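You operate a simulated robot arm through the tools that you are given. There is no shell and no other tool.

You run a simulated robot arm. Do the job below in one go: nothing can be reset, and whatever is moved stays where it is left.

TASK
Measure the Drip jar's Strength with a clean probe and log it.
Fine: rinse the probe before and after, dock it, set the orange slider to the reading and leave the meter on Strength; the jar, the other sliders, the knobs and the white button stay.

Only the result counts: the job must be done as asked and must still hold three seconds after the hand-in. Knocking over, shifting, dropping, spilling or breaking anything else fails it.

THE ROBOT
A 7-joint arm with a two-finger parallel gripper, fixed in place. Base frame: the origin is at the foot of the arm, x ahead of it, y to its left, z up; the work surface is at about z = 0.009. Lengths are in m, angles in degrees, forces in N, time in s.
With the tool pointing down near the work surface it reaches from about 0.22 to 0.58 m from the base axis. Its first joint turns from -66.0 to 66.0 degrees. Payload 2.5 kg.
The TCP is the grasp point between the finger pads, 0.023 m short of the fingertips. In the tool frame z runs along the fingers and y along their closing line. Largest opening 0.094 m; finger width 0.038, thickness 0.01; the body of the gripper, 0.054 by 0.096 m, starts 0.039 m behind the TCP.
Orientation is told as [roll, pitch, yaw] about the base's x, y, z axes, in that order, counted from this pose: with the fingers straight down and closing along the base's y, the tool's x points along the base's -x, its y along +y and its z along -z.

THE INTERFACE
- The arm moves only by the tool send_rows. Its arguments are lists of equal length, an entry for each row: "linear": the shift along the tool's x, y, z in m, a list of three; "dr": the turn, a rotation vector about the tool's x, y, z in degrees, a list of three; "fingers": the finger opening in m, from 0 to 0.094. In form: {"linear": [[tx, ty, tz], ...], "dr": [[ax, ay, az], ...], "fingers": [fingers, ...]}. A call has 1 to 20 rows; each row is the pose to reach, as a shift and turn from the pose commanded when the call began, along the tool's axes at that moment. Each row takes 0.2 s and may step no farther than 0.05 m and 8.6 degrees from the row before; otherwise, or with a gripper value out of range, the whole call is refused. A pose out of reach is approached as far as the arm can. The call stops where the force on the tool passes 40 N (or 10 N more than at its start, if that is more) or the arm is blocked; 0.2 s more then pass. The fingers move at their own pace (about 0.108 m/s each) and stop on an object; they squeeze with about 22 N. The grip force told is the motor's: it shows also when the fingers shut on nothing. Time passes only in rows, and 0.2 s behind the last, so rows that repeat a pose let the fingers close. The reply holds the time, the measured pose of the TCP, the force on the tool along the base axes, the opening and the grip force, in the units named above and with some noise, with the torque about the TCP (base axes, N m) and any sound that the robot's microphone picked up.
- Cameras (640 x 400 px; columns grow to the right, rows downward): "scene" is fixed at [0.1339, -0.4212, 0.5435]; the picture's right is [0.68, -0.74, 0.00], its down [-0.43, -0.39, -0.81] and it looks along [0.60, 0.55, -0.58] (base axes); focal length 230 px, centre (320, 200). "wrist" rides on the gripper at [0.086, 0.016, -0.074] in the tool frame; the picture's right is [-0.18, 0.98, 0.00], its down [-0.58, -0.11, -0.81] and it looks along [-0.79, -0.15, 0.59] (tool axes); focal length 243 px, centre (320, 200). There is no depth. A picture from a camera that has moved, and an enlarged one, comes with that camera's place and axes in the base frame and with its lens.
- snapshot(camera): a new picture of that camera. The clock stands still meanwhile.
- zoom(camera, box): a new picture of the part [left, top, right, bottom] of that camera's present view, enlarged. The clock stands still meanwhile.
- sign_off(): hands the job in; it is judged then, once.

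Nothing tells you positions but the pictures and the camera data. Unless the task says otherwise, let go and move clear before handing in.

The tools are called after "Request:" by a JSON object that holds its "method" and its "body". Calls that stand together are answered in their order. send_rows: Moves the arm, as the interface text tells. Its arguments: {"type":"object","properties":{"linear":{"type":"array"},"dr":{"type":"array"},"fingers":{"type":"array"}},"required":["linear","dr","fingers"]} The other tools are called the same way: snapshot (camera) takes a picture; zoom (camera, box) takes an enlarged picture of a part of a camera's view; sign_off () hands the job in.

At the start:

```text
time_s: 0.0
position: [0.3498, -0.22, 0.4188]
tool_rot: [0.0, 0.0, 0.0]
wrist_force: [-0.3, -0.2, -0.7]
wrist_torque: [0.01, 0.04, 0.01]
width: 0.094
grasp_force: 0.0
```

scene: 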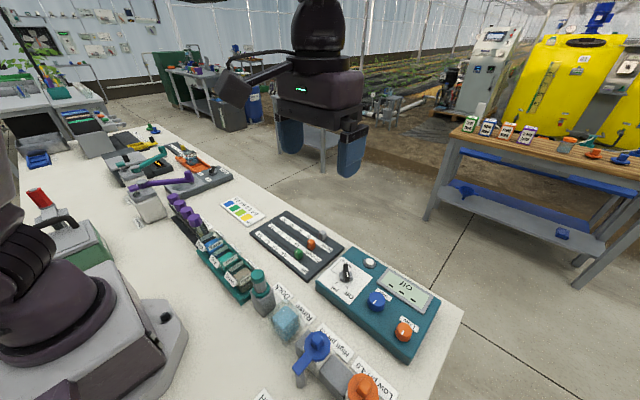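
wrist: 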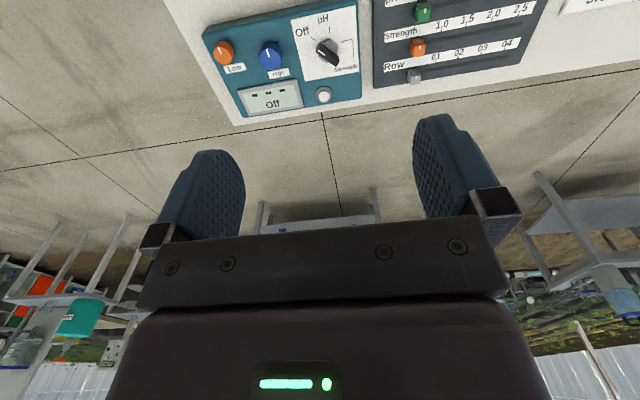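

I see a bench with a meter box (selector knob, blue and orange knobs, display "Off"), a slider board, a dock, a rinse jar and some other jars. I'll zoom in to read the labels before moving anything.

Request:
{"method": "zoom", "body": {"camera": "scene", "box": [180, 220, 340, 320]}}

Request:
{"method": "zoom", "body": {"camera": "scene", "box": [300, 230, 460, 330]}}

Request:
{"method": "zoom", "body": {"camera": "scene", "box": [240, 280, 432, 400]}}

Request:
{"method": "zoom", "body": {"camera": "scene", "box": [90, 120, 282, 240]}}

Request:
{"method": "zoom", "body": {"camera": "wrist", "box": [190, 0, 510, 130]}}

```text
4.00 times, centred on (260, 270) of scene
camera zoom: at [0.1339, -0.4212, 0.5435], right [0.68, -0.74, 0.0], down [-0.43, -0.39, -0.81], along [0.6, 0.55, -0.58], focal length 920 px, centre (560, -80)
```

zoom: 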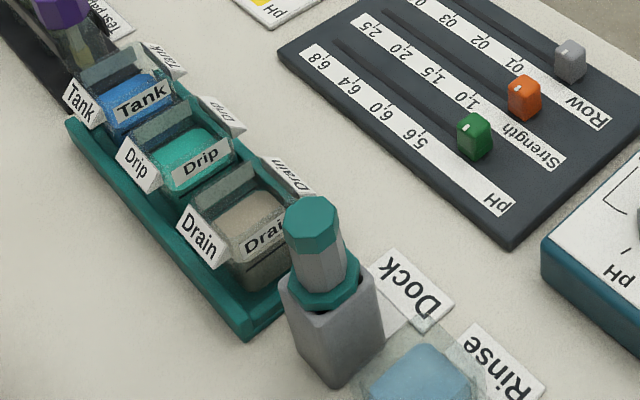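

```text
4.00 times, centred on (380, 280) of scene
camera zoom: at [0.1339, -0.4212, 0.5435], right [0.68, -0.74, 0.0], down [-0.43, -0.39, -0.81], along [0.6, 0.55, -0.58], focal length 920 px, centre (80, -120)
```

zoom: 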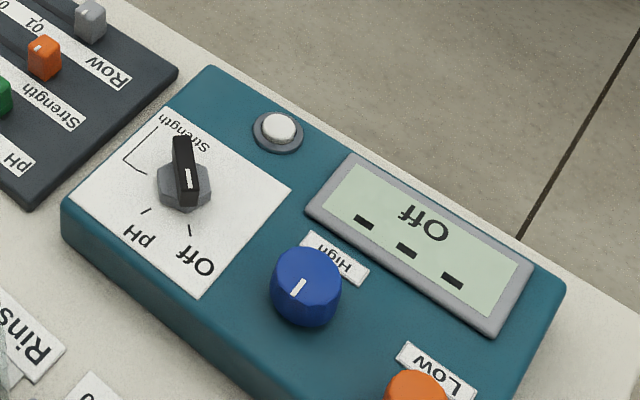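

```text
3.33 times, centred on (336, 340) of scene
camera zoom: at [0.1339, -0.4212, 0.5435], right [0.68, -0.74, 0.0], down [-0.43, -0.39, -0.81], along [0.6, 0.55, -0.58], focal length 767 px, centre (267, -267)
```

zoom: 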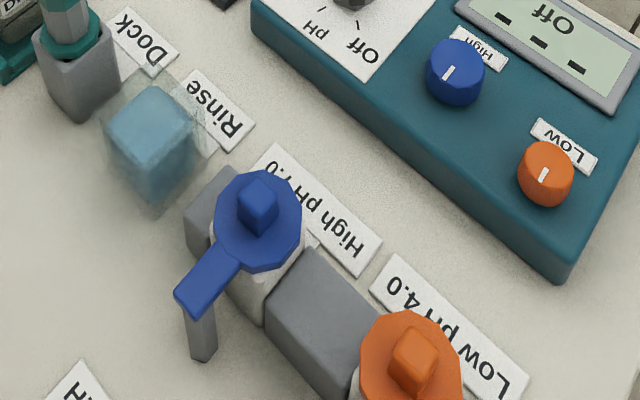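

```text
3.33 times, centred on (186, 180) of scene
camera zoom: at [0.1339, -0.4212, 0.5435], right [0.68, -0.74, 0.0], down [-0.43, -0.39, -0.81], along [0.6, 0.55, -0.58], focal length 767 px, centre (767, 267)
```

zoom: 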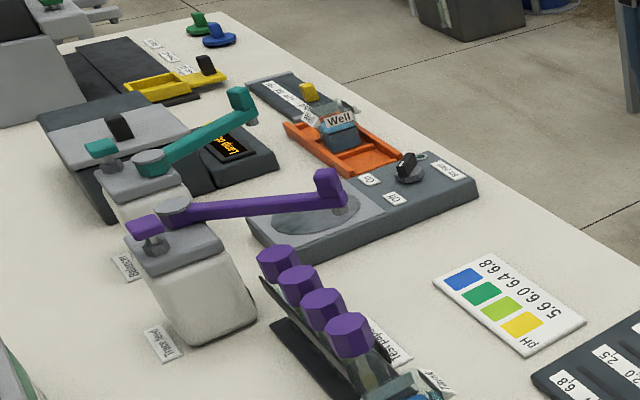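

```text
2.00 times, centred on (350, 65) of wrist
camera zoom: at [0.2637, -0.204, 0.494], right [0.18, 0.98, 0.0], down [0.58, -0.11, 0.81], along [0.79, -0.15, -0.59], focal length 485 px, centre (260, 470)
```

zoom: 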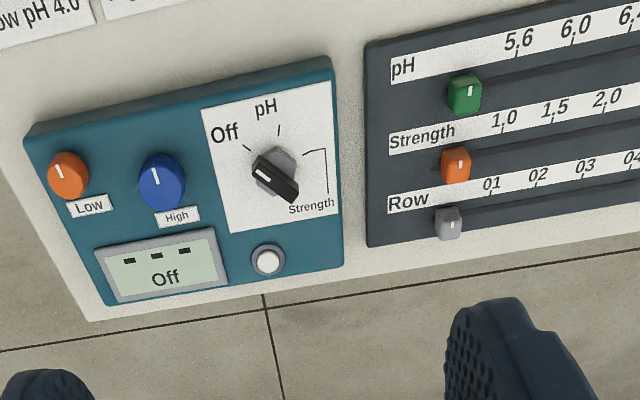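

The meter reads "Off" and the rack holds the Tank, Drip and Drain jars, with the probe standing in the Dock next to Rinse. I'll tilt the wrist camera down over the bench for a clear look from above.

Request:
{"method": "send_rows", "body": {"linear": [[0, 0.014, 0], [0, 0.028, 0], [0, 0.042, 0], [0, 0.056, 0], [0, 0.07, 0]], "dr": [[0, 7, 0], [0, 14, 0], [0, 21, 0], [0, 28, 0], [0, 35, 0]], "fingers": [0.094, 0.094, 0.094, 0.094, 0.094]}}

Request:
{"method": "snapshot", "body": {"camera": "wrist"}}

```text
time_s: 1.2
position: [0.3495, -0.1571, 0.4197]
tool_rot: [0.0, 31.6, -0.1]
wrist_force: [0.1, -0.2, -0.1]
wrist_torque: [0.03, -0.03, 0.01]
width: 0.0941
grasp_force: 0.1
out of reach, approached as far as the arm can: row 5
```

```text
taken
camera wrist: at [0.315, -0.1408, 0.5285], right [0.16, 0.98, -0.1], down [0.92, -0.11, 0.38], along [0.36, -0.15, -0.92], focal length 243 px, centre (320, 200)
```

wrist: 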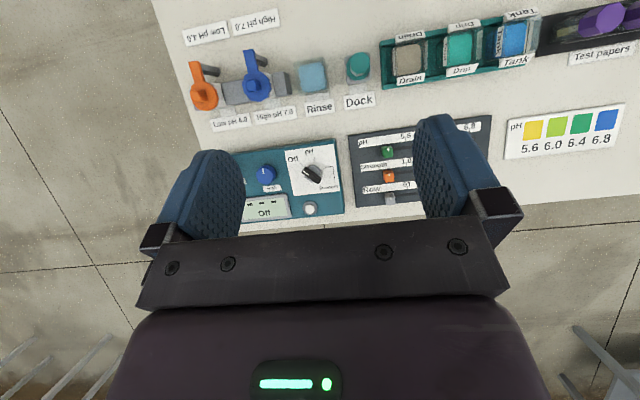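

From here I can see the rack (Drain, Drip, Tank), the Dock, Rinse, the meter and the slider board. I'll zoom in for details and coordinates.

Request:
{"method": "zoom", "body": {"camera": "wrist", "box": [290, 20, 450, 120]}}

Request:
{"method": "zoom", "body": {"camera": "wrist", "box": [400, 0, 560, 100]}}

Request:
{"method": "zoom", "body": {"camera": "wrist", "box": [230, 120, 422, 240]}}

Request:
{"method": "zoom", "body": {"camera": "wrist", "box": [180, 10, 340, 110]}}

```text
4.00 times, centred on (370, 70) of wrist
camera zoom: at [0.315, -0.1408, 0.5285], right [0.16, 0.98, -0.1], down [0.92, -0.11, 0.38], along [0.36, -0.15, -0.92], focal length 970 px, centre (120, 720)
```

zoom: 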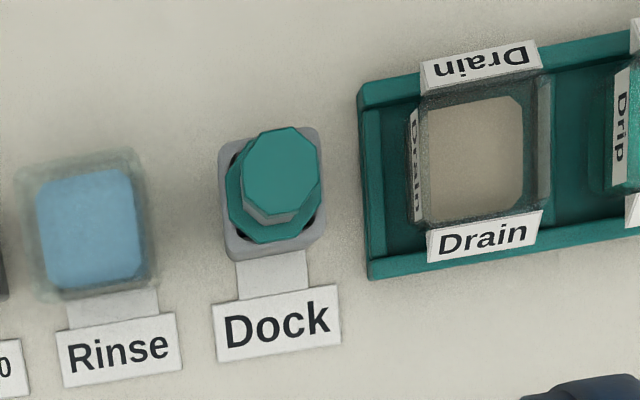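

```text
4.00 times, centred on (480, 50) of wrist
camera zoom: at [0.315, -0.1408, 0.5285], right [0.16, 0.98, -0.1], down [0.92, -0.11, 0.38], along [0.36, -0.15, -0.92], focal length 970 px, centre (-320, 800)
```

zoom: 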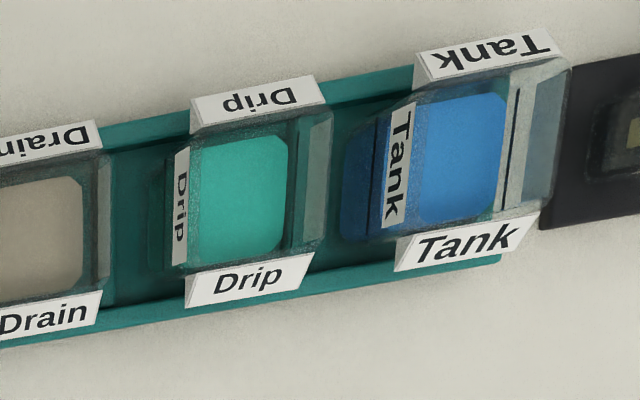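

```text
3.33 times, centred on (326, 180) of wrist
camera zoom: at [0.315, -0.1408, 0.5285], right [0.16, 0.98, -0.1], down [0.92, -0.11, 0.38], along [0.36, -0.15, -0.92], focal length 809 px, centre (300, 267)
```

zoom: 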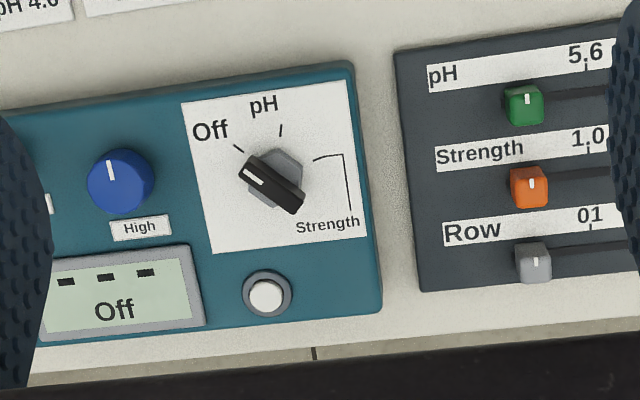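

```text
4.00 times, centred on (260, 60) of wrist
camera zoom: at [0.315, -0.1408, 0.5285], right [0.16, 0.98, -0.1], down [0.92, -0.11, 0.38], along [0.36, -0.15, -0.92], focal length 970 px, centre (560, 760)
```

zoom: 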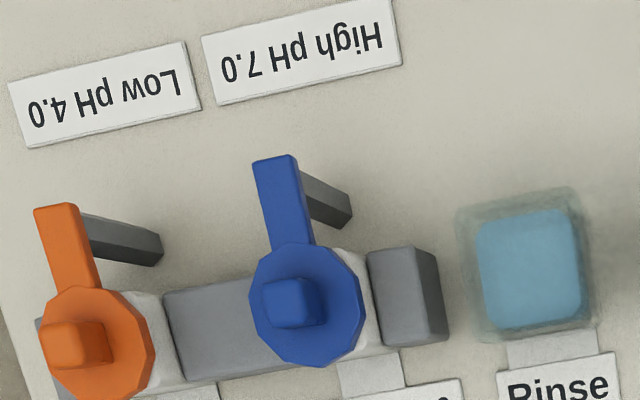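

The selector mark points to Off, with pH and then Strength clockwise of it. I'll zoom tighter on the probe and jars to estimate heights.

Request:
{"method": "zoom", "body": {"camera": "scene", "box": [236, 260, 300, 320]}}

Request:
{"method": "zoom", "body": {"camera": "scene", "box": [190, 230, 270, 300]}}

Request:
{"method": "zoom", "body": {"camera": "scene", "box": [255, 280, 335, 350]}}

Request:
{"method": "zoom", "body": {"camera": "wrist", "box": [340, 40, 390, 80]}}

Request:
{"method": "zoom", "body": {"camera": "wrist", "box": [280, 130, 344, 220]}}

```text
6.67 times, centred on (268, 290) of scene
camera zoom: at [0.134, -0.4212, 0.5435], right [0.68, -0.74, 0.0], down [-0.43, -0.39, -0.81], along [0.6, 0.55, -0.58], focal length 1534 px, centre (667, -400)
```

zoom: 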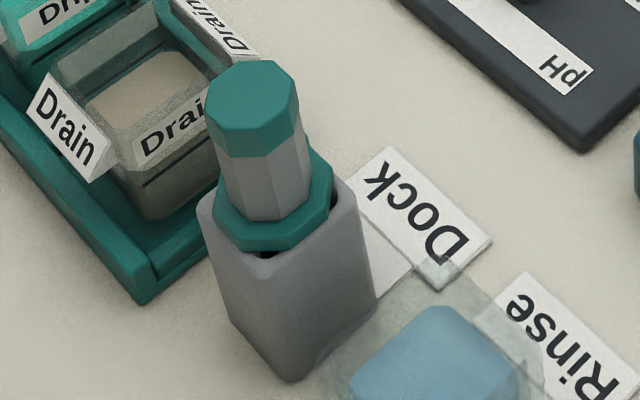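

```text
5.71 times, centred on (230, 265) of scene
camera zoom: at [0.134, -0.4212, 0.5435], right [0.68, -0.74, 0.0], down [-0.43, -0.39, -0.81], along [0.6, 0.55, -0.58], focal length 1314 px, centre (834, -171)
```

zoom: 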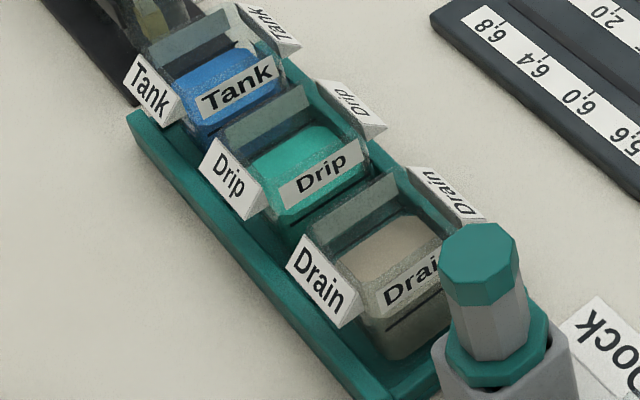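

```text
5.71 times, centred on (295, 315) of scene
camera zoom: at [0.134, -0.4212, 0.5435], right [0.68, -0.74, 0.0], down [-0.43, -0.39, -0.81], along [0.6, 0.55, -0.58], focal length 1314 px, centre (463, -457)
```

zoom: 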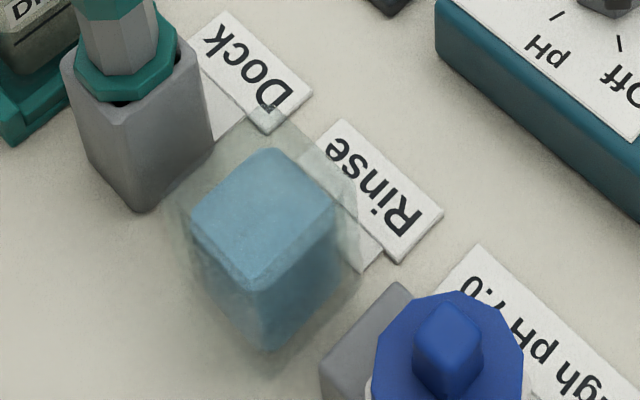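

```text
10.00 times, centred on (365, 60) of wrist
camera zoom: at [0.315, -0.1408, 0.5285], right [0.16, 0.98, -0.1], down [0.92, -0.11, 0.38], along [0.36, -0.15, -0.92], focal length 2426 px, centre (-130, 1600)
```

zoom: 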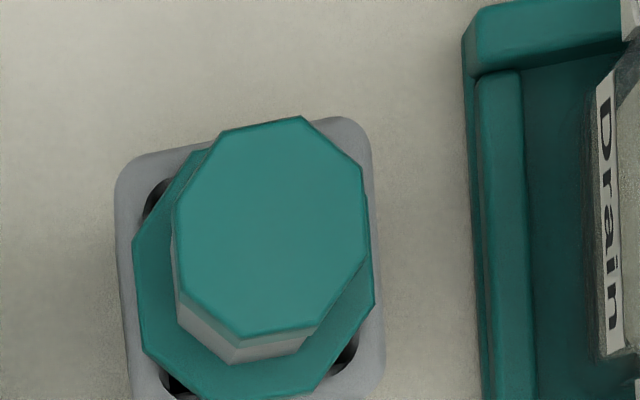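

```text
4.44 times, centred on (312, 175) of wrist
camera zoom: at [0.315, -0.1408, 0.5285], right [0.16, 0.98, -0.1], down [0.92, -0.11, 0.38], along [0.36, -0.15, -0.92], focal length 1078 px, centre (356, 311)
```

zoom: 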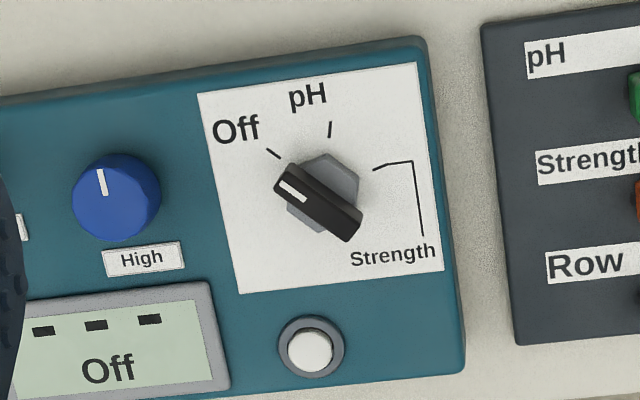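

The knob sits near (0.44, -0.22), the probe near (0.27, -0.115) and the Drip jar near (0.27, 0.056). I'll level the tool again and yaw it to line up with the selector's pointer bar.

Request:
{"method": "send_rows", "body": {"linear": [[0, 0, 0], [0, 0, 0], [0, 0, 0], [0, 0, 0]], "dr": [[0, -8, 0], [0, -16, 0], [0, -24, 0], [0, -31.6, 0]], "fingers": [0.094, 0.094, 0.094, 0.094]}}

```text
time_s: 2.2
position: [0.3486, -0.1578, 0.4198]
tool_rot: [0.0, -0.2, 0.0]
wrist_force: [0.2, -0.2, -0.1]
wrist_torque: [0.0, 0.01, -0.01]
width: 0.0942
grasp_force: 0.0
```

Level again. Next I move above the selector with the fingers turned to the bar's direction and take a look.

Request:
{"method": "send_rows", "body": {"linear": [[-0.0152, -0.0112, 0.036], [-0.0304, -0.0224, 0.072], [-0.0456, -0.0336, 0.108], [-0.0608, -0.0448, 0.144], [-0.076, -0.056, 0.18], [-0.0914, -0.067, 0.22]], "dr": [[0, 0, -7.5], [0, 0, -15], [0, 0, -22.5], [0, 0, -30], [0, 0, -37.5], [0, 0, -45]], "fingers": [0.094, 0.094, 0.094, 0.094, 0.094, 0.094]}}

Request:
{"method": "snapshot", "body": {"camera": "wrist"}}

Request:
{"method": "snapshot", "body": {"camera": "scene"}}

```text
time_s: 3.6
position: [0.4427, -0.2247, 0.2005]
tool_rot: [-0.1, -0.2, 45.1]
wrist_force: [-0.8, -0.6, 0.2]
wrist_torque: [-0.04, -0.01, -0.04]
width: 0.094
grasp_force: 0.1
```

```text
taken
camera wrist: at [0.371, -0.2747, 0.2745], right [-0.57, 0.82, 0.0], down [0.49, 0.34, 0.81], along [0.67, 0.46, -0.59], focal length 243 px, centre (320, 200)
```

wrist: 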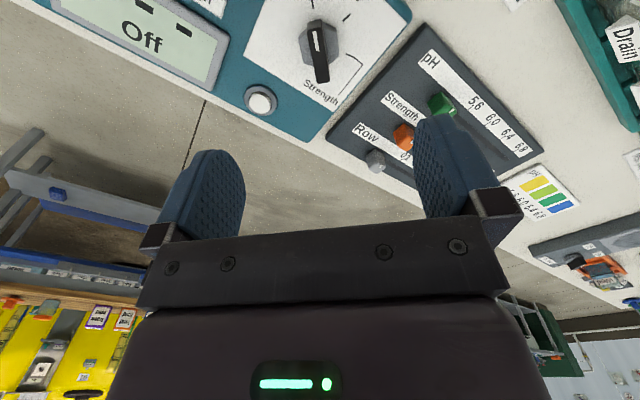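

```text
taken
```

scene: 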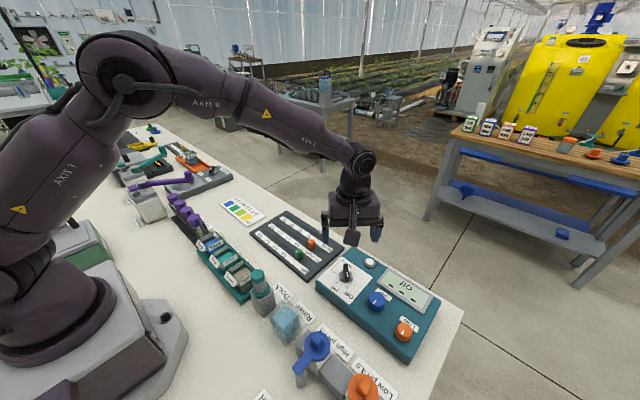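

Request:
{"method": "zoom", "body": {"camera": "wrist", "box": [240, 0, 400, 100]}}

Request:
{"method": "zoom", "body": {"camera": "scene", "box": [310, 240, 390, 310]}}

```text
4.00 times, centred on (320, 50) of wrist
camera zoom: at [0.371, -0.2747, 0.2745], right [-0.57, 0.82, 0.0], down [0.49, 0.34, 0.81], along [0.67, 0.46, -0.59], focal length 970 px, centre (320, 800)
```

zoom: 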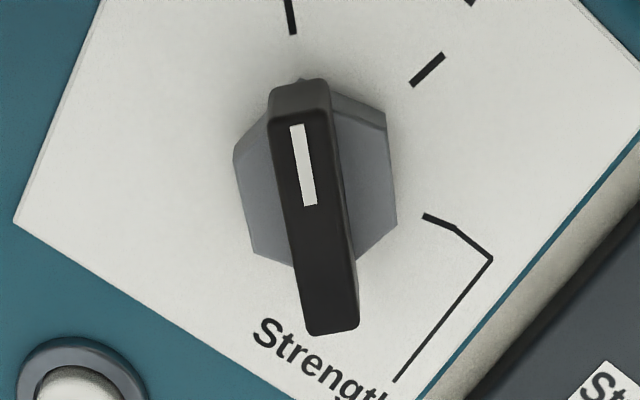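

```text
5.71 times, centred on (350, 275) of scene
camera zoom: at [0.1339, -0.4212, 0.5435], right [0.68, -0.74, 0.0], down [-0.43, -0.39, -0.81], along [0.6, 0.55, -0.58], focal length 1314 px, centre (149, -229)
```

zoom: 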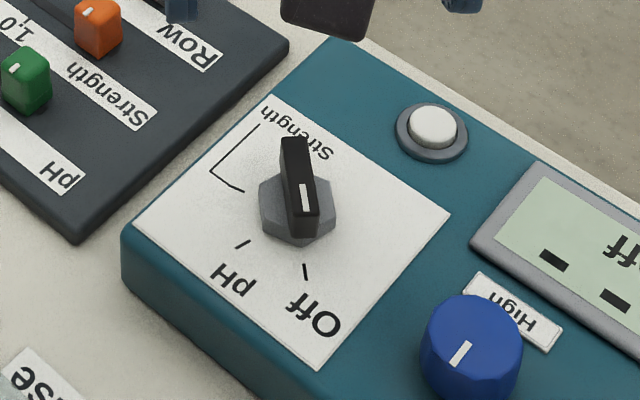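

The pointer bar spans roughly (0.427,-0.240) to (0.454,-0.214) with its top near z = 0.077. I'll descend partway with a narrower opening and check alignment.

Request:
{"method": "send_rows", "body": {"linear": [[0, 0, 0.03], [0, 0, 0.06], [0.0005, 0.0025, 0.085]], "dr": [[0, 0, 0], [0, 0, 0], [0, 0, 0]], "fingers": [0.07, 0.05, 0.05]}}

Request:
{"method": "snapshot", "body": {"camera": "wrist"}}

Request:
{"method": "zoom", "body": {"camera": "scene", "box": [310, 220, 390, 290]}}

```text
time_s: 4.4
position: [0.4385, -0.2219, 0.1152]
tool_rot: [-0.1, -0.2, 44.9]
wrist_force: [-0.8, -0.7, 0.2]
wrist_torque: [-0.02, -0.03, 0.0]
width: 0.05
grasp_force: 0.1
```

```text
taken
camera wrist: at [0.3672, -0.2714, 0.1891], right [-0.56, 0.83, 0.0], down [0.49, 0.33, 0.81], along [0.67, 0.46, -0.59], focal length 243 px, centre (320, 200)
```

wrist: 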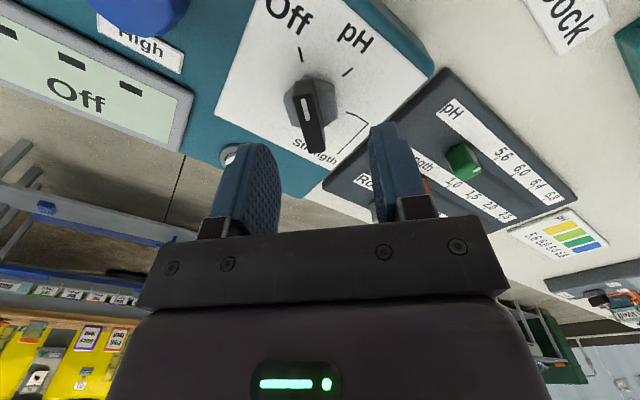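

```text
5.71 times, centred on (350, 255) of scene
camera zoom: at [0.1339, -0.4212, 0.5435], right [0.68, -0.74, 0.0], down [-0.43, -0.39, -0.81], along [0.6, 0.55, -0.58], focal length 1314 px, centre (149, -114)
```

zoom: 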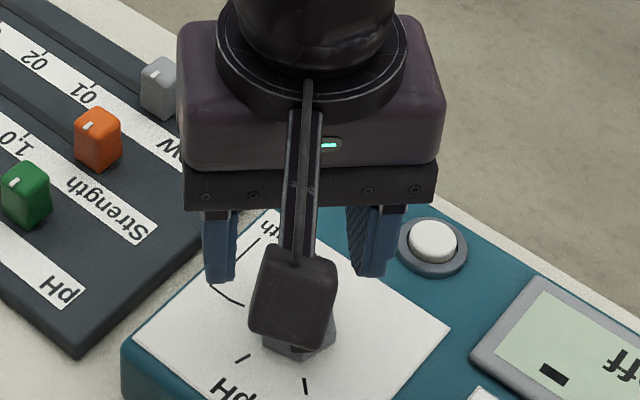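

Request:
{"method": "zoom", "body": {"camera": "wrist", "box": [240, 40, 400, 200]}}

```text
2.50 times, centred on (320, 120) of wrist
camera zoom: at [0.3672, -0.2714, 0.1891], right [-0.56, 0.83, 0.0], down [0.49, 0.33, 0.81], along [0.67, 0.46, -0.59], focal length 606 px, centre (320, 400)
```

zoom: 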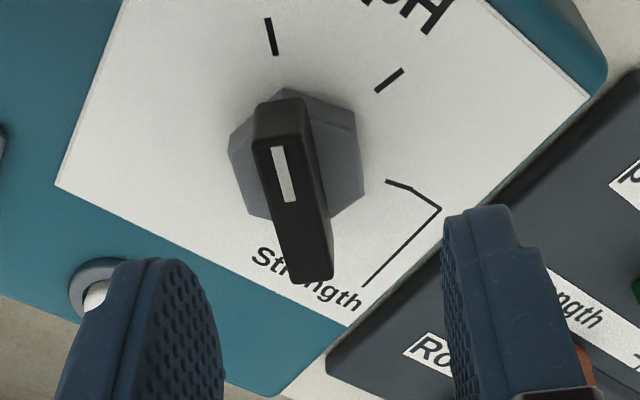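

The bar lines up with the tool yaw, but I'm about 5 mm off laterally. I'll correct that and descend so the fingertips straddle the pointer bar just above the hex base.

Request:
{"method": "send_rows", "body": {"linear": [[0.0027, -0.005, 0], [0.0027, -0.005, 0.015], [0.0027, -0.005, 0.028], [0.0027, -0.005, 0.028]], "dr": [[0, 0, 0], [0, 0, 0], [0, 0, 0], [0, 0, 0]], "fingers": [0.05, 0.04, 0.03, 0.03]}}

Request:
{"method": "zoom", "body": {"camera": "wrist", "box": [240, 60, 400, 220]}}

Request:
{"method": "zoom", "body": {"camera": "scene", "box": [310, 220, 390, 290]}}

```text
time_s: 5.4
position: [0.4415, -0.2288, 0.0858]
tool_rot: [-0.1, -0.1, 45.0]
wrist_force: [-0.1, -0.1, 0.1]
wrist_torque: [0.0, -0.04, -0.05]
width: 0.03
grasp_force: 0.1
```

```text
2.50 times, centred on (320, 140) of wrist
camera zoom: at [0.369, -0.277, 0.1606], right [-0.56, 0.83, 0.0], down [0.49, 0.33, 0.81], along [0.67, 0.46, -0.59], focal length 606 px, centre (320, 350)
```

zoom: 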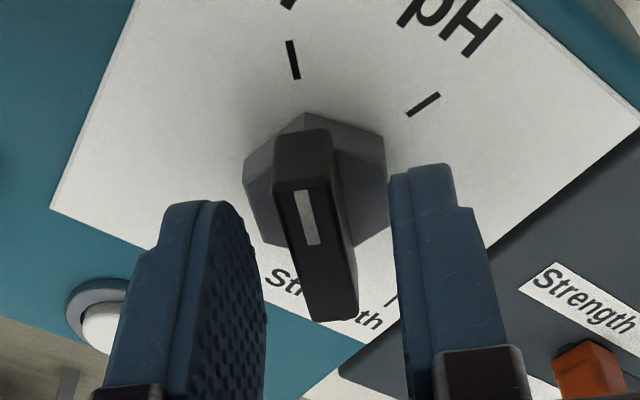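

```text
5.71 times, centred on (350, 255) of scene
camera zoom: at [0.1339, -0.4212, 0.5435], right [0.68, -0.74, 0.0], down [-0.43, -0.39, -0.81], along [0.6, 0.55, -0.58], focal length 1314 px, centre (149, -114)
```

zoom: 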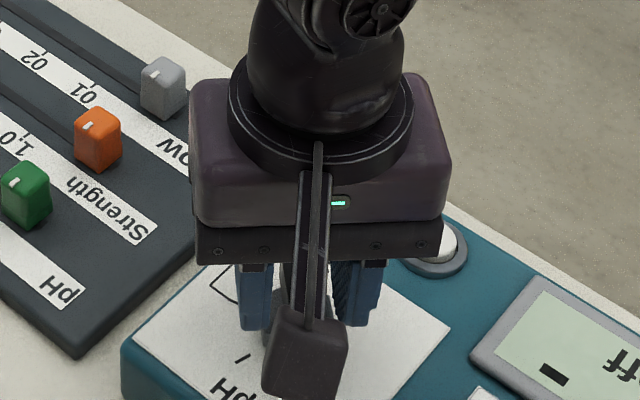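

The bar is centred between the fingers to within about half a millimetre. Closing gently on it.

Request:
{"method": "send_rows", "body": {"linear": [[0, 0, 0], [0, 0, 0], [0, 0, 0]], "dr": [[0, 0, 0], [0, 0, 0], [0, 0, 0]], "fingers": [0.02, 0.008, 0.008]}}

Request:
{"method": "zoom", "body": {"camera": "wrist", "box": [240, 60, 400, 220]}}

```text
time_s: 6.2
position: [0.4405, -0.2287, 0.0879]
tool_rot: [-0.3, -0.2, 45.0]
wrist_force: [11.6, -6.3, -9.6]
wrist_torque: [-0.21, -0.05, -0.06]
width: 0.0118
grasp_force: 44.7
```

```text
2.50 times, centred on (320, 140) of wrist
camera zoom: at [0.3693, -0.2774, 0.1608], right [-0.56, 0.83, 0.0], down [0.48, 0.34, 0.81], along [0.67, 0.45, -0.59], focal length 606 px, centre (320, 350)
```

zoom: 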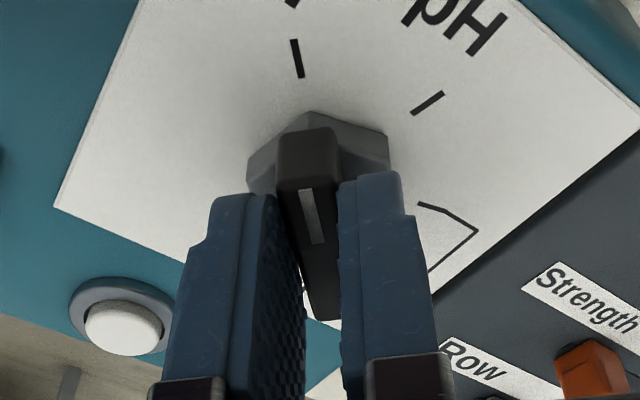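

Request:
{"method": "send_rows", "body": {"linear": [[0, -0.001, 0], [0, -0.001, 0]], "dr": [[0, 0, 0], [0, 0, 0]], "fingers": [0.008, 0.008]}}

```text
time_s: 6.8
position: [0.4409, -0.2271, 0.0857]
tool_rot: [0.1, -0.1, 45.0]
wrist_force: [2.0, 2.6, -4.1]
wrist_torque: [0.41, -0.45, -0.03]
width: 0.0118
grasp_force: 45.2
```

The grip is relaxed and centred. The ticks work out to about -45°, +15° and +75°, so Strength is 120° clockwise. I'll turn the first 60° to pH and check.

Request:
{"method": "send_rows", "body": {"linear": [[0, 0, 0], [0, 0, 0], [0, 0, 0], [0, 0, 0], [0, 0, 0], [0, 0, 0], [0, 0, 0], [0, 0, 0], [0, 0, 0], [0, 0, 0]], "dr": [[0, 0, 6], [0, 0, 12], [0, 0, 18], [0, 0, 24], [0, 0, 30], [0, 0, 36], [0, 0, 42], [0, 0, 48], [0, 0, 54], [0, 0, 60]], "fingers": [0.008, 0.008, 0.008, 0.008, 0.008, 0.008, 0.008, 0.008, 0.008, 0.008]}}

Request:
{"method": "snapshot", "body": {"camera": "wrist"}}

Request:
{"method": "zoom", "body": {"camera": "scene", "box": [310, 230, 450, 330]}}

```text
time_s: 7.7
position: [0.4406, -0.2272, 0.0867]
tool_rot: [0.4, 0.1, 25.3]
wrist_force: [-2.4, 3.0, 3.6]
wrist_torque: [0.0, -0.18, -0.02]
width: 0.0118
grasp_force: 45.1
stopped in row 4: the force on the tool passed its limit at 42 N (the readings are from after the stop); the commanded pose is now the measured one
```

```text
taken
camera wrist: at [0.3569, -0.2495, 0.1613], right [-0.25, 0.97, 0.01], down [0.58, 0.14, 0.8], along [0.78, 0.21, -0.59], focal length 243 px, centre (320, 200)
```

wrist: 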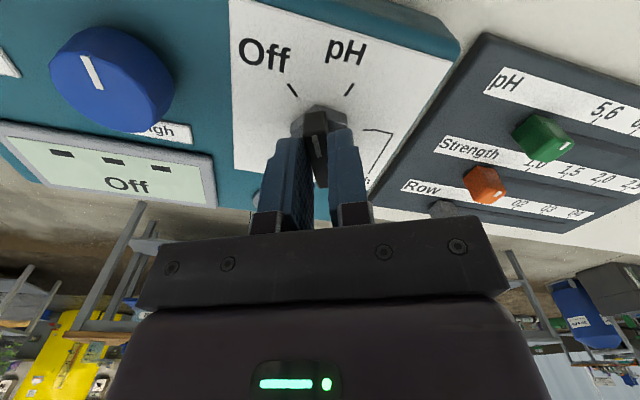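

```text
4.00 times, centred on (380, 280) of scene
camera zoom: at [0.1339, -0.4212, 0.5435], right [0.68, -0.74, 0.0], down [-0.43, -0.39, -0.81], along [0.6, 0.55, -0.58], focal length 920 px, centre (80, -120)
```

zoom: 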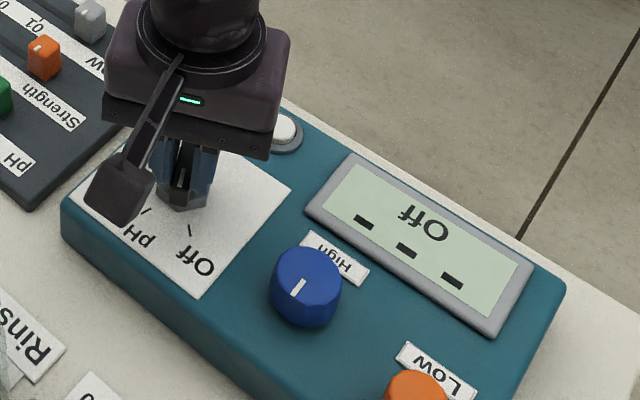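

Request:
{"method": "zoom", "body": {"camera": "wrist", "box": [240, 60, 400, 220]}}

```text
2.50 times, centred on (320, 140) of wrist
camera zoom: at [0.3569, -0.2495, 0.1613], right [-0.25, 0.97, 0.01], down [0.58, 0.14, 0.8], along [0.78, 0.21, -0.59], focal length 606 px, centre (320, 350)
```

zoom: 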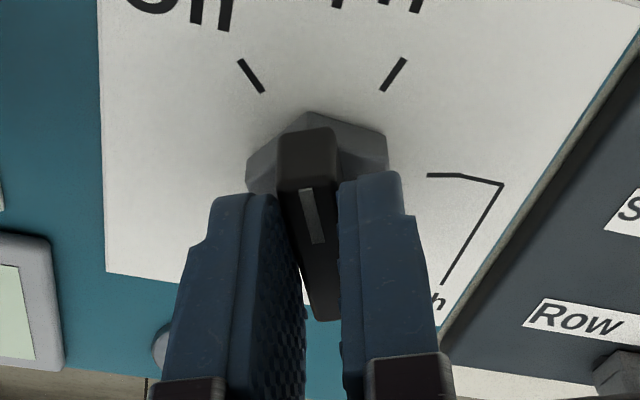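

The knob followed the gripper for 20° before the force limit tripped, and the forces are small again. I'll continue more slowly.

Request:
{"method": "send_rows", "body": {"linear": [[0, 0, 0], [0, 0, 0], [0, 0, 0], [0, 0, 0], [0, 0, 0], [0, 0, 0], [0, 0, 0], [0, 0, 0], [0, 0, 0], [0, 0, 0]], "dr": [[0, 0, 3], [0, 0, 6], [0, 0, 9], [0, 0, 12], [0, 0, 15], [0, 0, 18], [0, 0, 21], [0, 0, 24], [0, 0, 27], [0, 0, 30]], "fingers": [0.008, 0.008, 0.008, 0.008, 0.008, 0.008, 0.008, 0.008, 0.008, 0.008]}}

Request:
{"method": "zoom", "body": {"camera": "wrist", "box": [240, 60, 400, 220]}}

```text
time_s: 9.9
position: [0.4404, -0.2246, 0.0865]
tool_rot: [0.7, 0.6, -4.8]
wrist_force: [-15.6, 24.2, 26.6]
wrist_torque: [0.35, -0.25, 0.11]
width: 0.0116
grasp_force: 45.3
```

```text
2.50 times, centred on (320, 140) of wrist
camera zoom: at [0.3572, -0.2021, 0.1617], right [0.27, 0.96, 0.01], down [0.58, -0.17, 0.8], along [0.77, -0.21, -0.6], focal length 606 px, centre (320, 350)
```

zoom: 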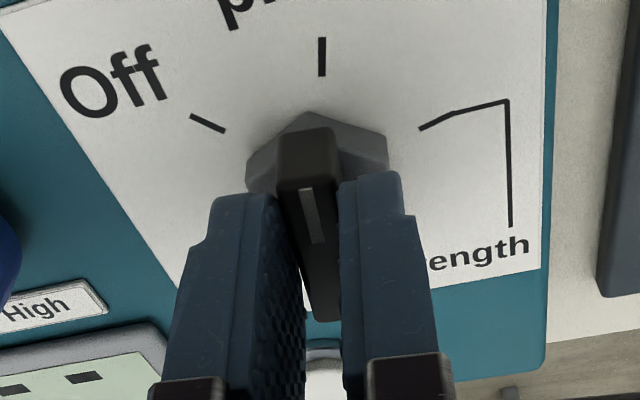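

Forces are building up from small misalignment, so I'll open the fingers, let things relax, re-centre and regrip.

Request:
{"method": "send_rows", "body": {"linear": [[0, 0, 0], [0, 0, 0], [0, 0, 0]], "dr": [[0, 0, 30], [0, 0, 30], [0, 0, 30]], "fingers": [0.02, 0.03, 0.03]}}

```text
refused: row 1 steps farther than a row can; nothing moved
```

Request:
{"method": "send_rows", "body": {"linear": [[0, 0, 0], [0, 0, 0], [0, 0, 0]], "dr": [[0, 0, 0], [0, 0, 0], [0, 0, 0]], "fingers": [0.02, 0.03, 0.03]}}

Request:
{"method": "zoom", "body": {"camera": "wrist", "box": [240, 60, 400, 220]}}

Request:
{"method": "zoom", "body": {"camera": "scene", "box": [310, 230, 450, 330]}}

```text
time_s: 10.7
position: [0.4409, -0.2277, 0.0849]
tool_rot: [0.4, 0.5, -4.7]
wrist_force: [-0.7, 0.1, 0.8]
wrist_torque: [0.01, 0.01, 0.0]
width: 0.0301
grasp_force: 0.0
```

```text
2.50 times, centred on (320, 140) of wrist
camera zoom: at [0.3567, -0.2042, 0.161], right [0.27, 0.96, 0.0], down [0.57, -0.16, 0.8], along [0.77, -0.21, -0.6], focal length 606 px, centre (320, 350)
```

zoom: 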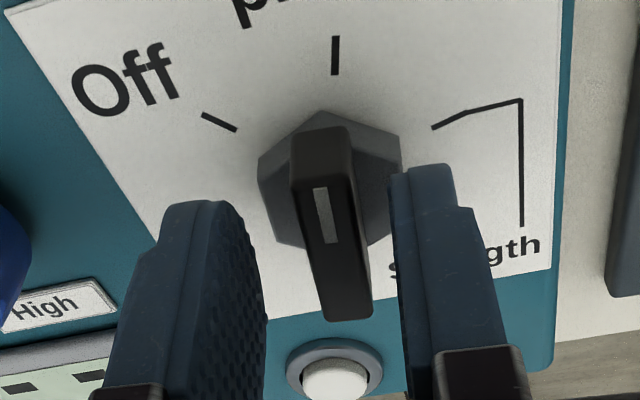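

```text
4.00 times, centred on (380, 280) of scene
camera zoom: at [0.1339, -0.4212, 0.5435], right [0.68, -0.74, 0.0], down [-0.43, -0.39, -0.81], along [0.6, 0.55, -0.58], focal length 920 px, centre (80, -120)
```

zoom: 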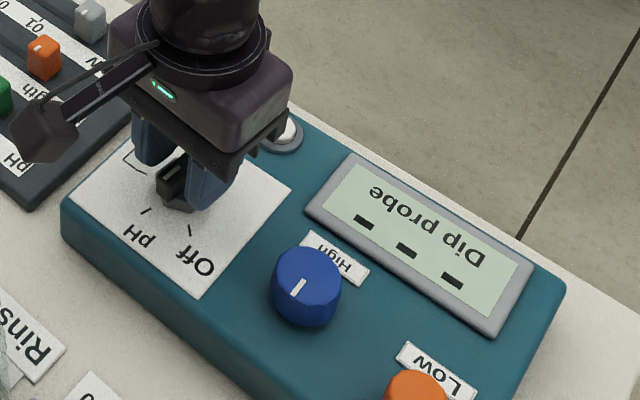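

The display now shows "Dip probe", so the knob has left Off. I'll compare the meter's position with my earlier picture to be sure it hasn't shifted.

Request:
{"method": "zoom", "body": {"camera": "scene", "box": [310, 240, 390, 310]}}

Request:
{"method": "snapshot", "body": {"camera": "wrist"}}

```text
5.71 times, centred on (350, 275) of scene
camera zoom: at [0.1339, -0.4212, 0.5435], right [0.68, -0.74, 0.0], down [-0.43, -0.39, -0.81], along [0.6, 0.55, -0.58], focal length 1314 px, centre (149, -229)
```

zoom: 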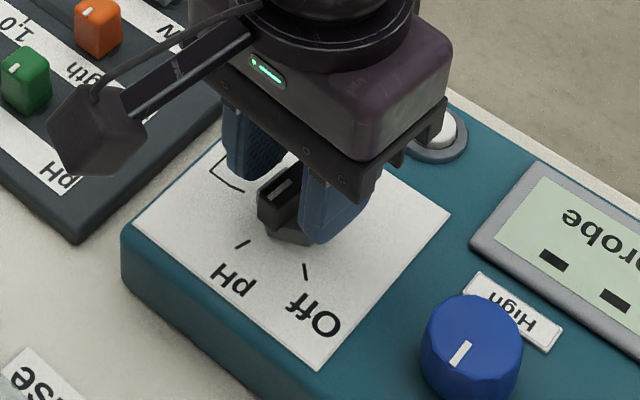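

```text
taken
camera wrist: at [0.3567, -0.2042, 0.161], right [0.27, 0.96, 0.0], down [0.57, -0.16, 0.8], along [0.77, -0.21, -0.6], focal length 243 px, centre (320, 200)
```

wrist: 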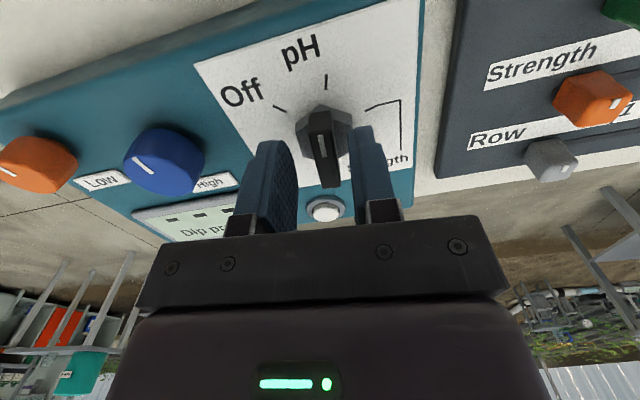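

The meter hasn't moved at all. The bar sits about 2.5 mm toward +y in the tool frame and the tips may be grazing the hex, so I'll re-centre, lift 2 mm, level and regrip.

Request:
{"method": "send_rows", "body": {"linear": [[0, 0.0025, -0.002], [0, 0.0025, -0.002], [0, 0.0025, -0.002], [0, 0.0025, -0.002]], "dr": [[0.4, -0.5, 0], [0.4, -0.5, 0], [0.4, -0.5, 0], [0.4, -0.5, 0]], "fingers": [0.03, 0.02, 0.008, 0.008]}}

```text
time_s: 11.7
position: [0.44, -0.2242, 0.0872]
tool_rot: [0.0, -0.2, -4.8]
wrist_force: [-0.9, -0.4, 2.2]
wrist_torque: [-0.06, -0.19, -0.01]
width: 0.0115
grasp_force: 45.2
```

Gripped with nearly no side force. Continuing the turn slowly.

Request:
{"method": "send_rows", "body": {"linear": [[0, 0, 0], [0, 0, 0], [0, 0, 0], [0, 0, 0], [0, 0, 0], [0, 0, 0], [0, 0, 0], [0, 0, 0], [0, 0, 0], [0, 0, 0]], "dr": [[0, 0, 3.5], [0, 0, 7], [0, 0, 10.5], [0, 0, 14], [0, 0, 17.5], [0, 0, 21], [0, 0, 24.5], [0, 0, 28], [0, 0, 31.5], [0, 0, 35]], "fingers": [0.008, 0.008, 0.008, 0.008, 0.008, 0.008, 0.008, 0.008, 0.008, 0.008]}}

Request:
{"method": "zoom", "body": {"camera": "wrist", "box": [240, 60, 400, 220]}}

```text
time_s: 13.9
position: [0.4417, -0.2227, 0.0871]
tool_rot: [0.1, 0.1, -39.8]
wrist_force: [-14.1, 22.5, 14.1]
wrist_torque: [-0.12, -0.39, 0.04]
width: 0.0118
grasp_force: 45.1
```

```text
2.50 times, centred on (320, 140) of wrist
camera zoom: at [0.3861, -0.1545, 0.1627], right [0.77, 0.64, 0.0], down [0.38, -0.46, 0.81], along [0.51, -0.62, -0.59], focal length 606 px, centre (320, 350)
```

zoom: 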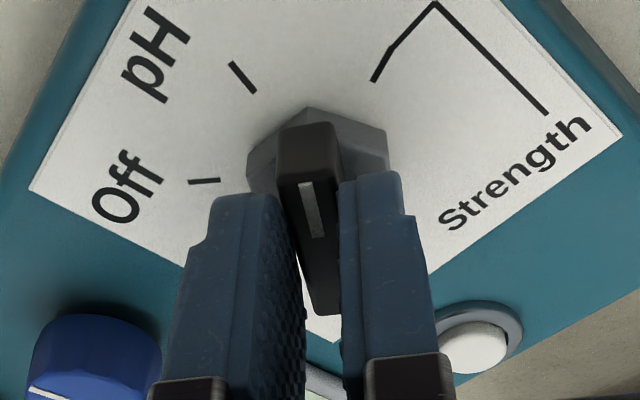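

Request:
{"method": "send_rows", "body": {"linear": [[0, 0, 0], [0, 0, 0], [0, 0, 0]], "dr": [[0, 0, 0], [0, 0, 0], [0, 0, 0]], "fingers": [0.02, 0.03, 0.03]}}

Request:
{"method": "zoom", "body": {"camera": "wrist", "box": [240, 60, 400, 220]}}

Request:
{"method": "zoom", "body": {"camera": "scene", "box": [310, 240, 390, 310]}}

```text
time_s: 14.7
position: [0.4412, -0.225, 0.0886]
tool_rot: [0.0, -0.2, -39.8]
wrist_force: [-0.1, 0.4, 0.3]
wrist_torque: [0.0, -0.02, 0.02]
width: 0.0299
grasp_force: 0.0
```

```text
2.50 times, centred on (320, 140) of wrist
camera zoom: at [0.3858, -0.1564, 0.1624], right [0.77, 0.64, 0.0], down [0.37, -0.45, 0.81], along [0.52, -0.62, -0.59], focal length 606 px, centre (320, 350)
```

zoom: 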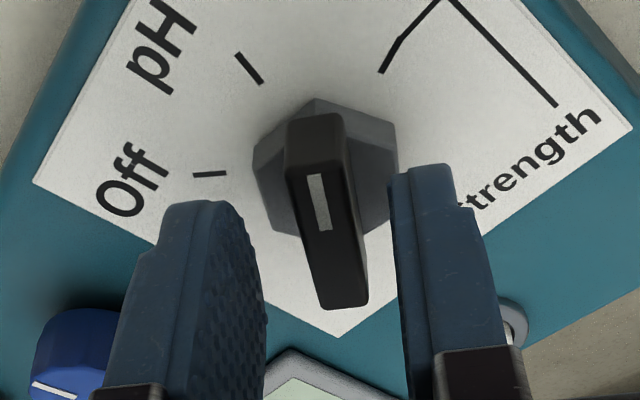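

```text
5.71 times, centred on (350, 275) of scene
camera zoom: at [0.1339, -0.4212, 0.5435], right [0.68, -0.74, 0.0], down [-0.43, -0.39, -0.81], along [0.6, 0.55, -0.58], focal length 1314 px, centre (149, -229)
```

zoom: 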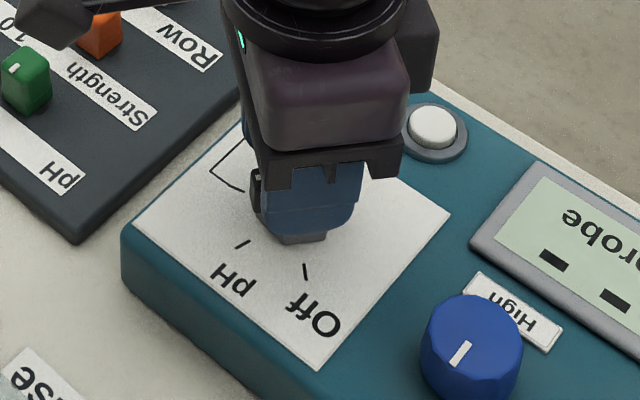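

Request:
{"method": "send_rows", "body": {"linear": [[0.0008, 0.0025, 0], [0.0008, 0.0025, 0], [0.0008, 0.0025, 0], [0.0008, 0.0025, 0]], "dr": [[0, 0, 0], [0, 0, 0], [0, 0, 0], [0, 0, 0]], "fingers": [0.03, 0.02, 0.008, 0.008]}}

```text
time_s: 15.7
position: [0.4421, -0.2233, 0.0877]
tool_rot: [0.0, -0.3, -39.7]
wrist_force: [-3.9, -2.1, 1.0]
wrist_torque: [-0.31, -0.22, -0.02]
width: 0.012
grasp_force: 44.6
```

Request:
{"method": "send_rows", "body": {"linear": [[0, 0, 0], [0, 0, 0], [0, 0, 0], [0, 0, 0], [0, 0, 0], [0, 0, 0], [0, 0, 0], [0, 0, 0], [0, 0, 0], [0, 0, 0]], "dr": [[0, 0, 3.5], [0, 0, 7], [0, 0, 10.5], [0, 0, 14], [0, 0, 17.5], [0, 0, 21], [0, 0, 24.5], [0, 0, 28], [0, 0, 31.5], [0, 0, 35]], "fingers": [0.008, 0.008, 0.008, 0.008, 0.008, 0.008, 0.008, 0.008, 0.008, 0.008]}}

Request:
{"method": "zoom", "body": {"camera": "wrist", "box": [240, 60, 400, 220]}}

```text
time_s: 17.9
position: [0.4441, -0.2213, 0.0875]
tool_rot: [0.3, -0.2, -74.8]
wrist_force: [16.9, 1.0, -8.1]
wrist_torque: [-1.41, -0.69, 0.07]
width: 0.0121
grasp_force: 44.3
```

```text
2.50 times, centred on (320, 140) of wrist
camera zoom: at [0.4368, -0.1332, 0.1626], right [1.0, 0.08, 0.01], down [0.04, -0.59, 0.81], along [0.07, -0.81, -0.59], focal length 606 px, centre (320, 350)
```

zoom: 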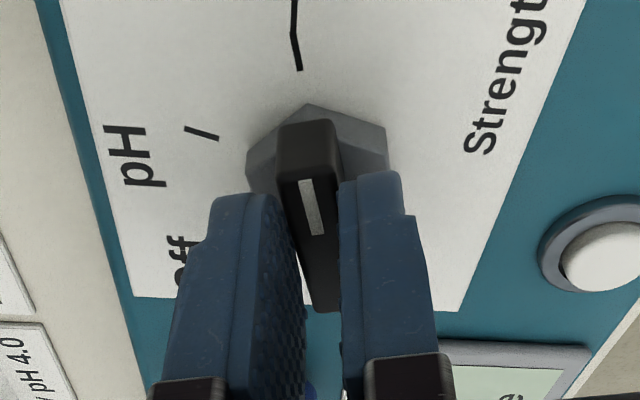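

The pointer now lines up with the Strength tick just as it did with Off at the start. Releasing and lifting straight up.

Request:
{"method": "send_rows", "body": {"linear": [[0, 0, 0], [0, 0, 0], [0, 0, 0], [0, 0, -0.03], [0, 0, -0.07]], "dr": [[0, 0, 0], [0, 0, 0], [0, 0, 0], [0, 0, 0], [0, 0, 0]], "fingers": [0.02, 0.035, 0.035, 0.035, 0.035]}}

Request:
{"method": "zoom", "body": {"camera": "wrist", "box": [200, 0, 460, 220]}}

Request:
{"method": "zoom", "body": {"camera": "scene", "box": [310, 230, 450, 330]}}

```text
time_s: 19.1
position: [0.4413, -0.2226, 0.1585]
tool_rot: [0.1, 0.0, -74.9]
wrist_force: [-0.7, -0.1, -0.1]
wrist_torque: [-0.01, -0.02, 0.02]
width: 0.0349
grasp_force: 0.0
```

```text
1.82 times, centred on (330, 110) of wrist
camera zoom: at [0.4352, -0.1347, 0.2329], right [1.0, 0.08, 0.0], down [0.05, -0.59, 0.81], along [0.07, -0.8, -0.59], focal length 441 px, centre (302, 364)
```

zoom: 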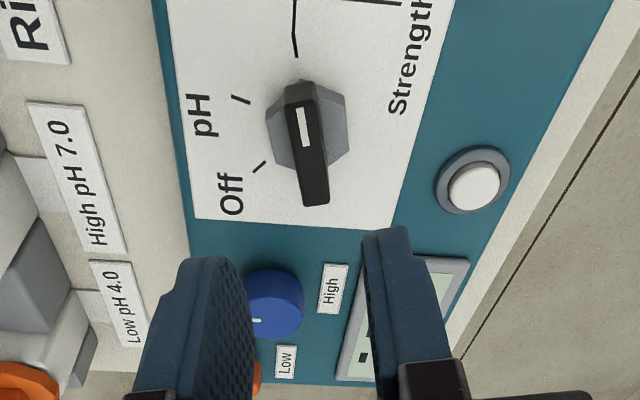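

```text
4.00 times, centred on (380, 280) of scene
camera zoom: at [0.1339, -0.4212, 0.5435], right [0.68, -0.74, 0.0], down [-0.43, -0.39, -0.81], along [0.6, 0.55, -0.58], focal length 920 px, centre (80, -120)
```

zoom: 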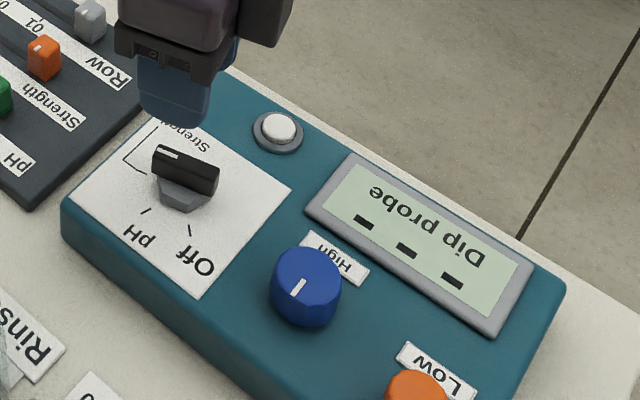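

The selector is on Strength and the meter is unmoved. Next is the probe: I'm moving above the dock near (0.27, -0.115) with yaw 0 and a suitable opening.

Request:
{"method": "send_rows", "body": {"linear": [[0, 0, -0.04], [0, 0, -0.0815], [0.0185, -0.0172, -0.0815], [0.037, -0.0344, -0.0815], [0.0556, -0.0516, -0.0815], [0.0741, -0.0688, -0.0815], [0.0926, -0.086, -0.0815], [0.1112, -0.1032, -0.0815], [0.1297, -0.1204, -0.0815], [0.1482, -0.1376, -0.0815]], "dr": [[0, 0, -7.5], [0, 0, -15], [0, 0, -22.5], [0, 0, -30], [0, 0, -37.5], [0, 0, -45], [0, 0, -52.5], [0, 0, -60], [0, 0, -67.5], [0, 0, -75]], "fingers": [0.06, 0.06, 0.06, 0.06, 0.06, 0.06, 0.06, 0.06, 0.06, 0.06]}}

Request:
{"method": "snapshot", "body": {"camera": "wrist"}}

Request:
{"method": "snapshot", "body": {"camera": "scene"}}

```text
time_s: 21.3
position: [0.2715, -0.1153, 0.2394]
tool_rot: [0.0, -0.2, 0.2]
wrist_force: [0.5, -0.3, 0.4]
wrist_torque: [0.01, -0.02, 0.0]
width: 0.0598
grasp_force: 0.1
```

```text
taken
camera wrist: at [0.1845, -0.0997, 0.3129], right [0.18, 0.98, 0.0], down [0.58, -0.1, 0.81], along [0.8, -0.14, -0.59], focal length 243 px, centre (320, 200)
```

wrist: 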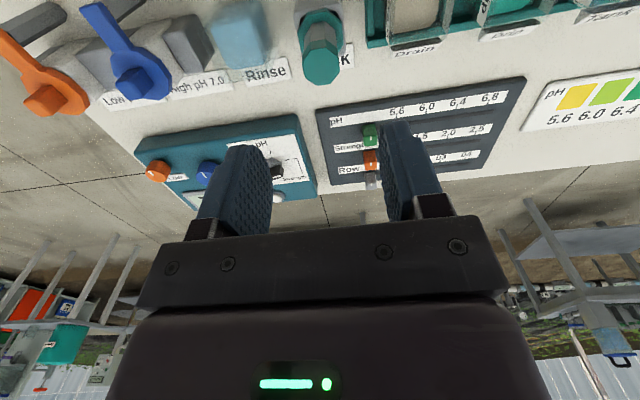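

```text
taken
```

scene: 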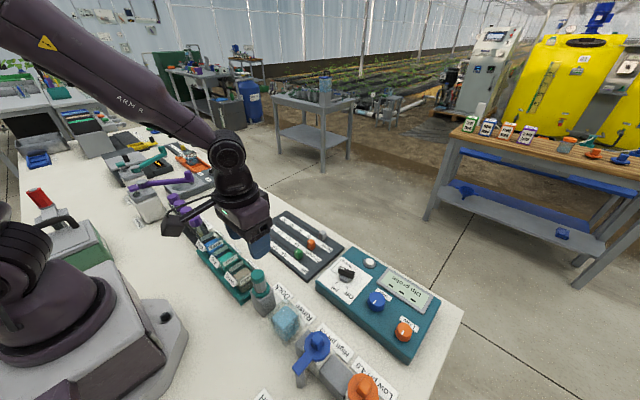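

Request:
{"method": "zoom", "body": {"camera": "wrist", "box": [240, 0, 400, 100]}}

Request:
{"method": "zoom", "body": {"camera": "wrist", "box": [360, 0, 520, 100]}}

```text
4.00 times, centred on (320, 50) of wrist
camera zoom: at [0.1845, -0.0997, 0.3129], right [0.18, 0.98, 0.0], down [0.58, -0.1, 0.81], along [0.8, -0.14, -0.59], focal length 970 px, centre (320, 800)
```

zoom: 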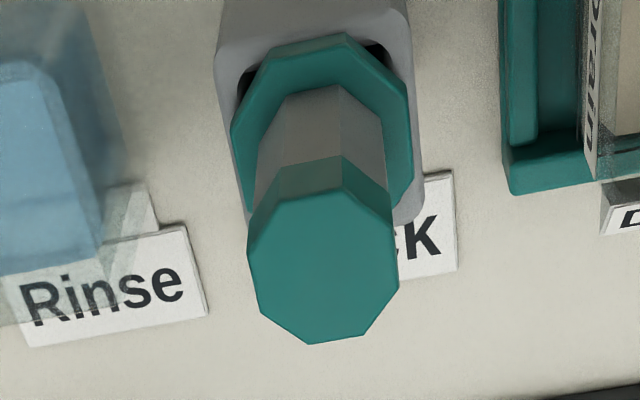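

```text
4.00 times, centred on (440, 50) of wrist
camera zoom: at [0.1845, -0.0997, 0.3129], right [0.18, 0.98, 0.0], down [0.58, -0.1, 0.81], along [0.8, -0.14, -0.59], focal length 970 px, centre (-160, 800)
```

zoom: 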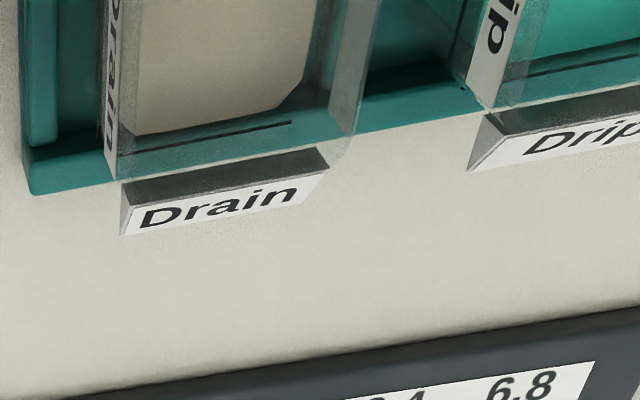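

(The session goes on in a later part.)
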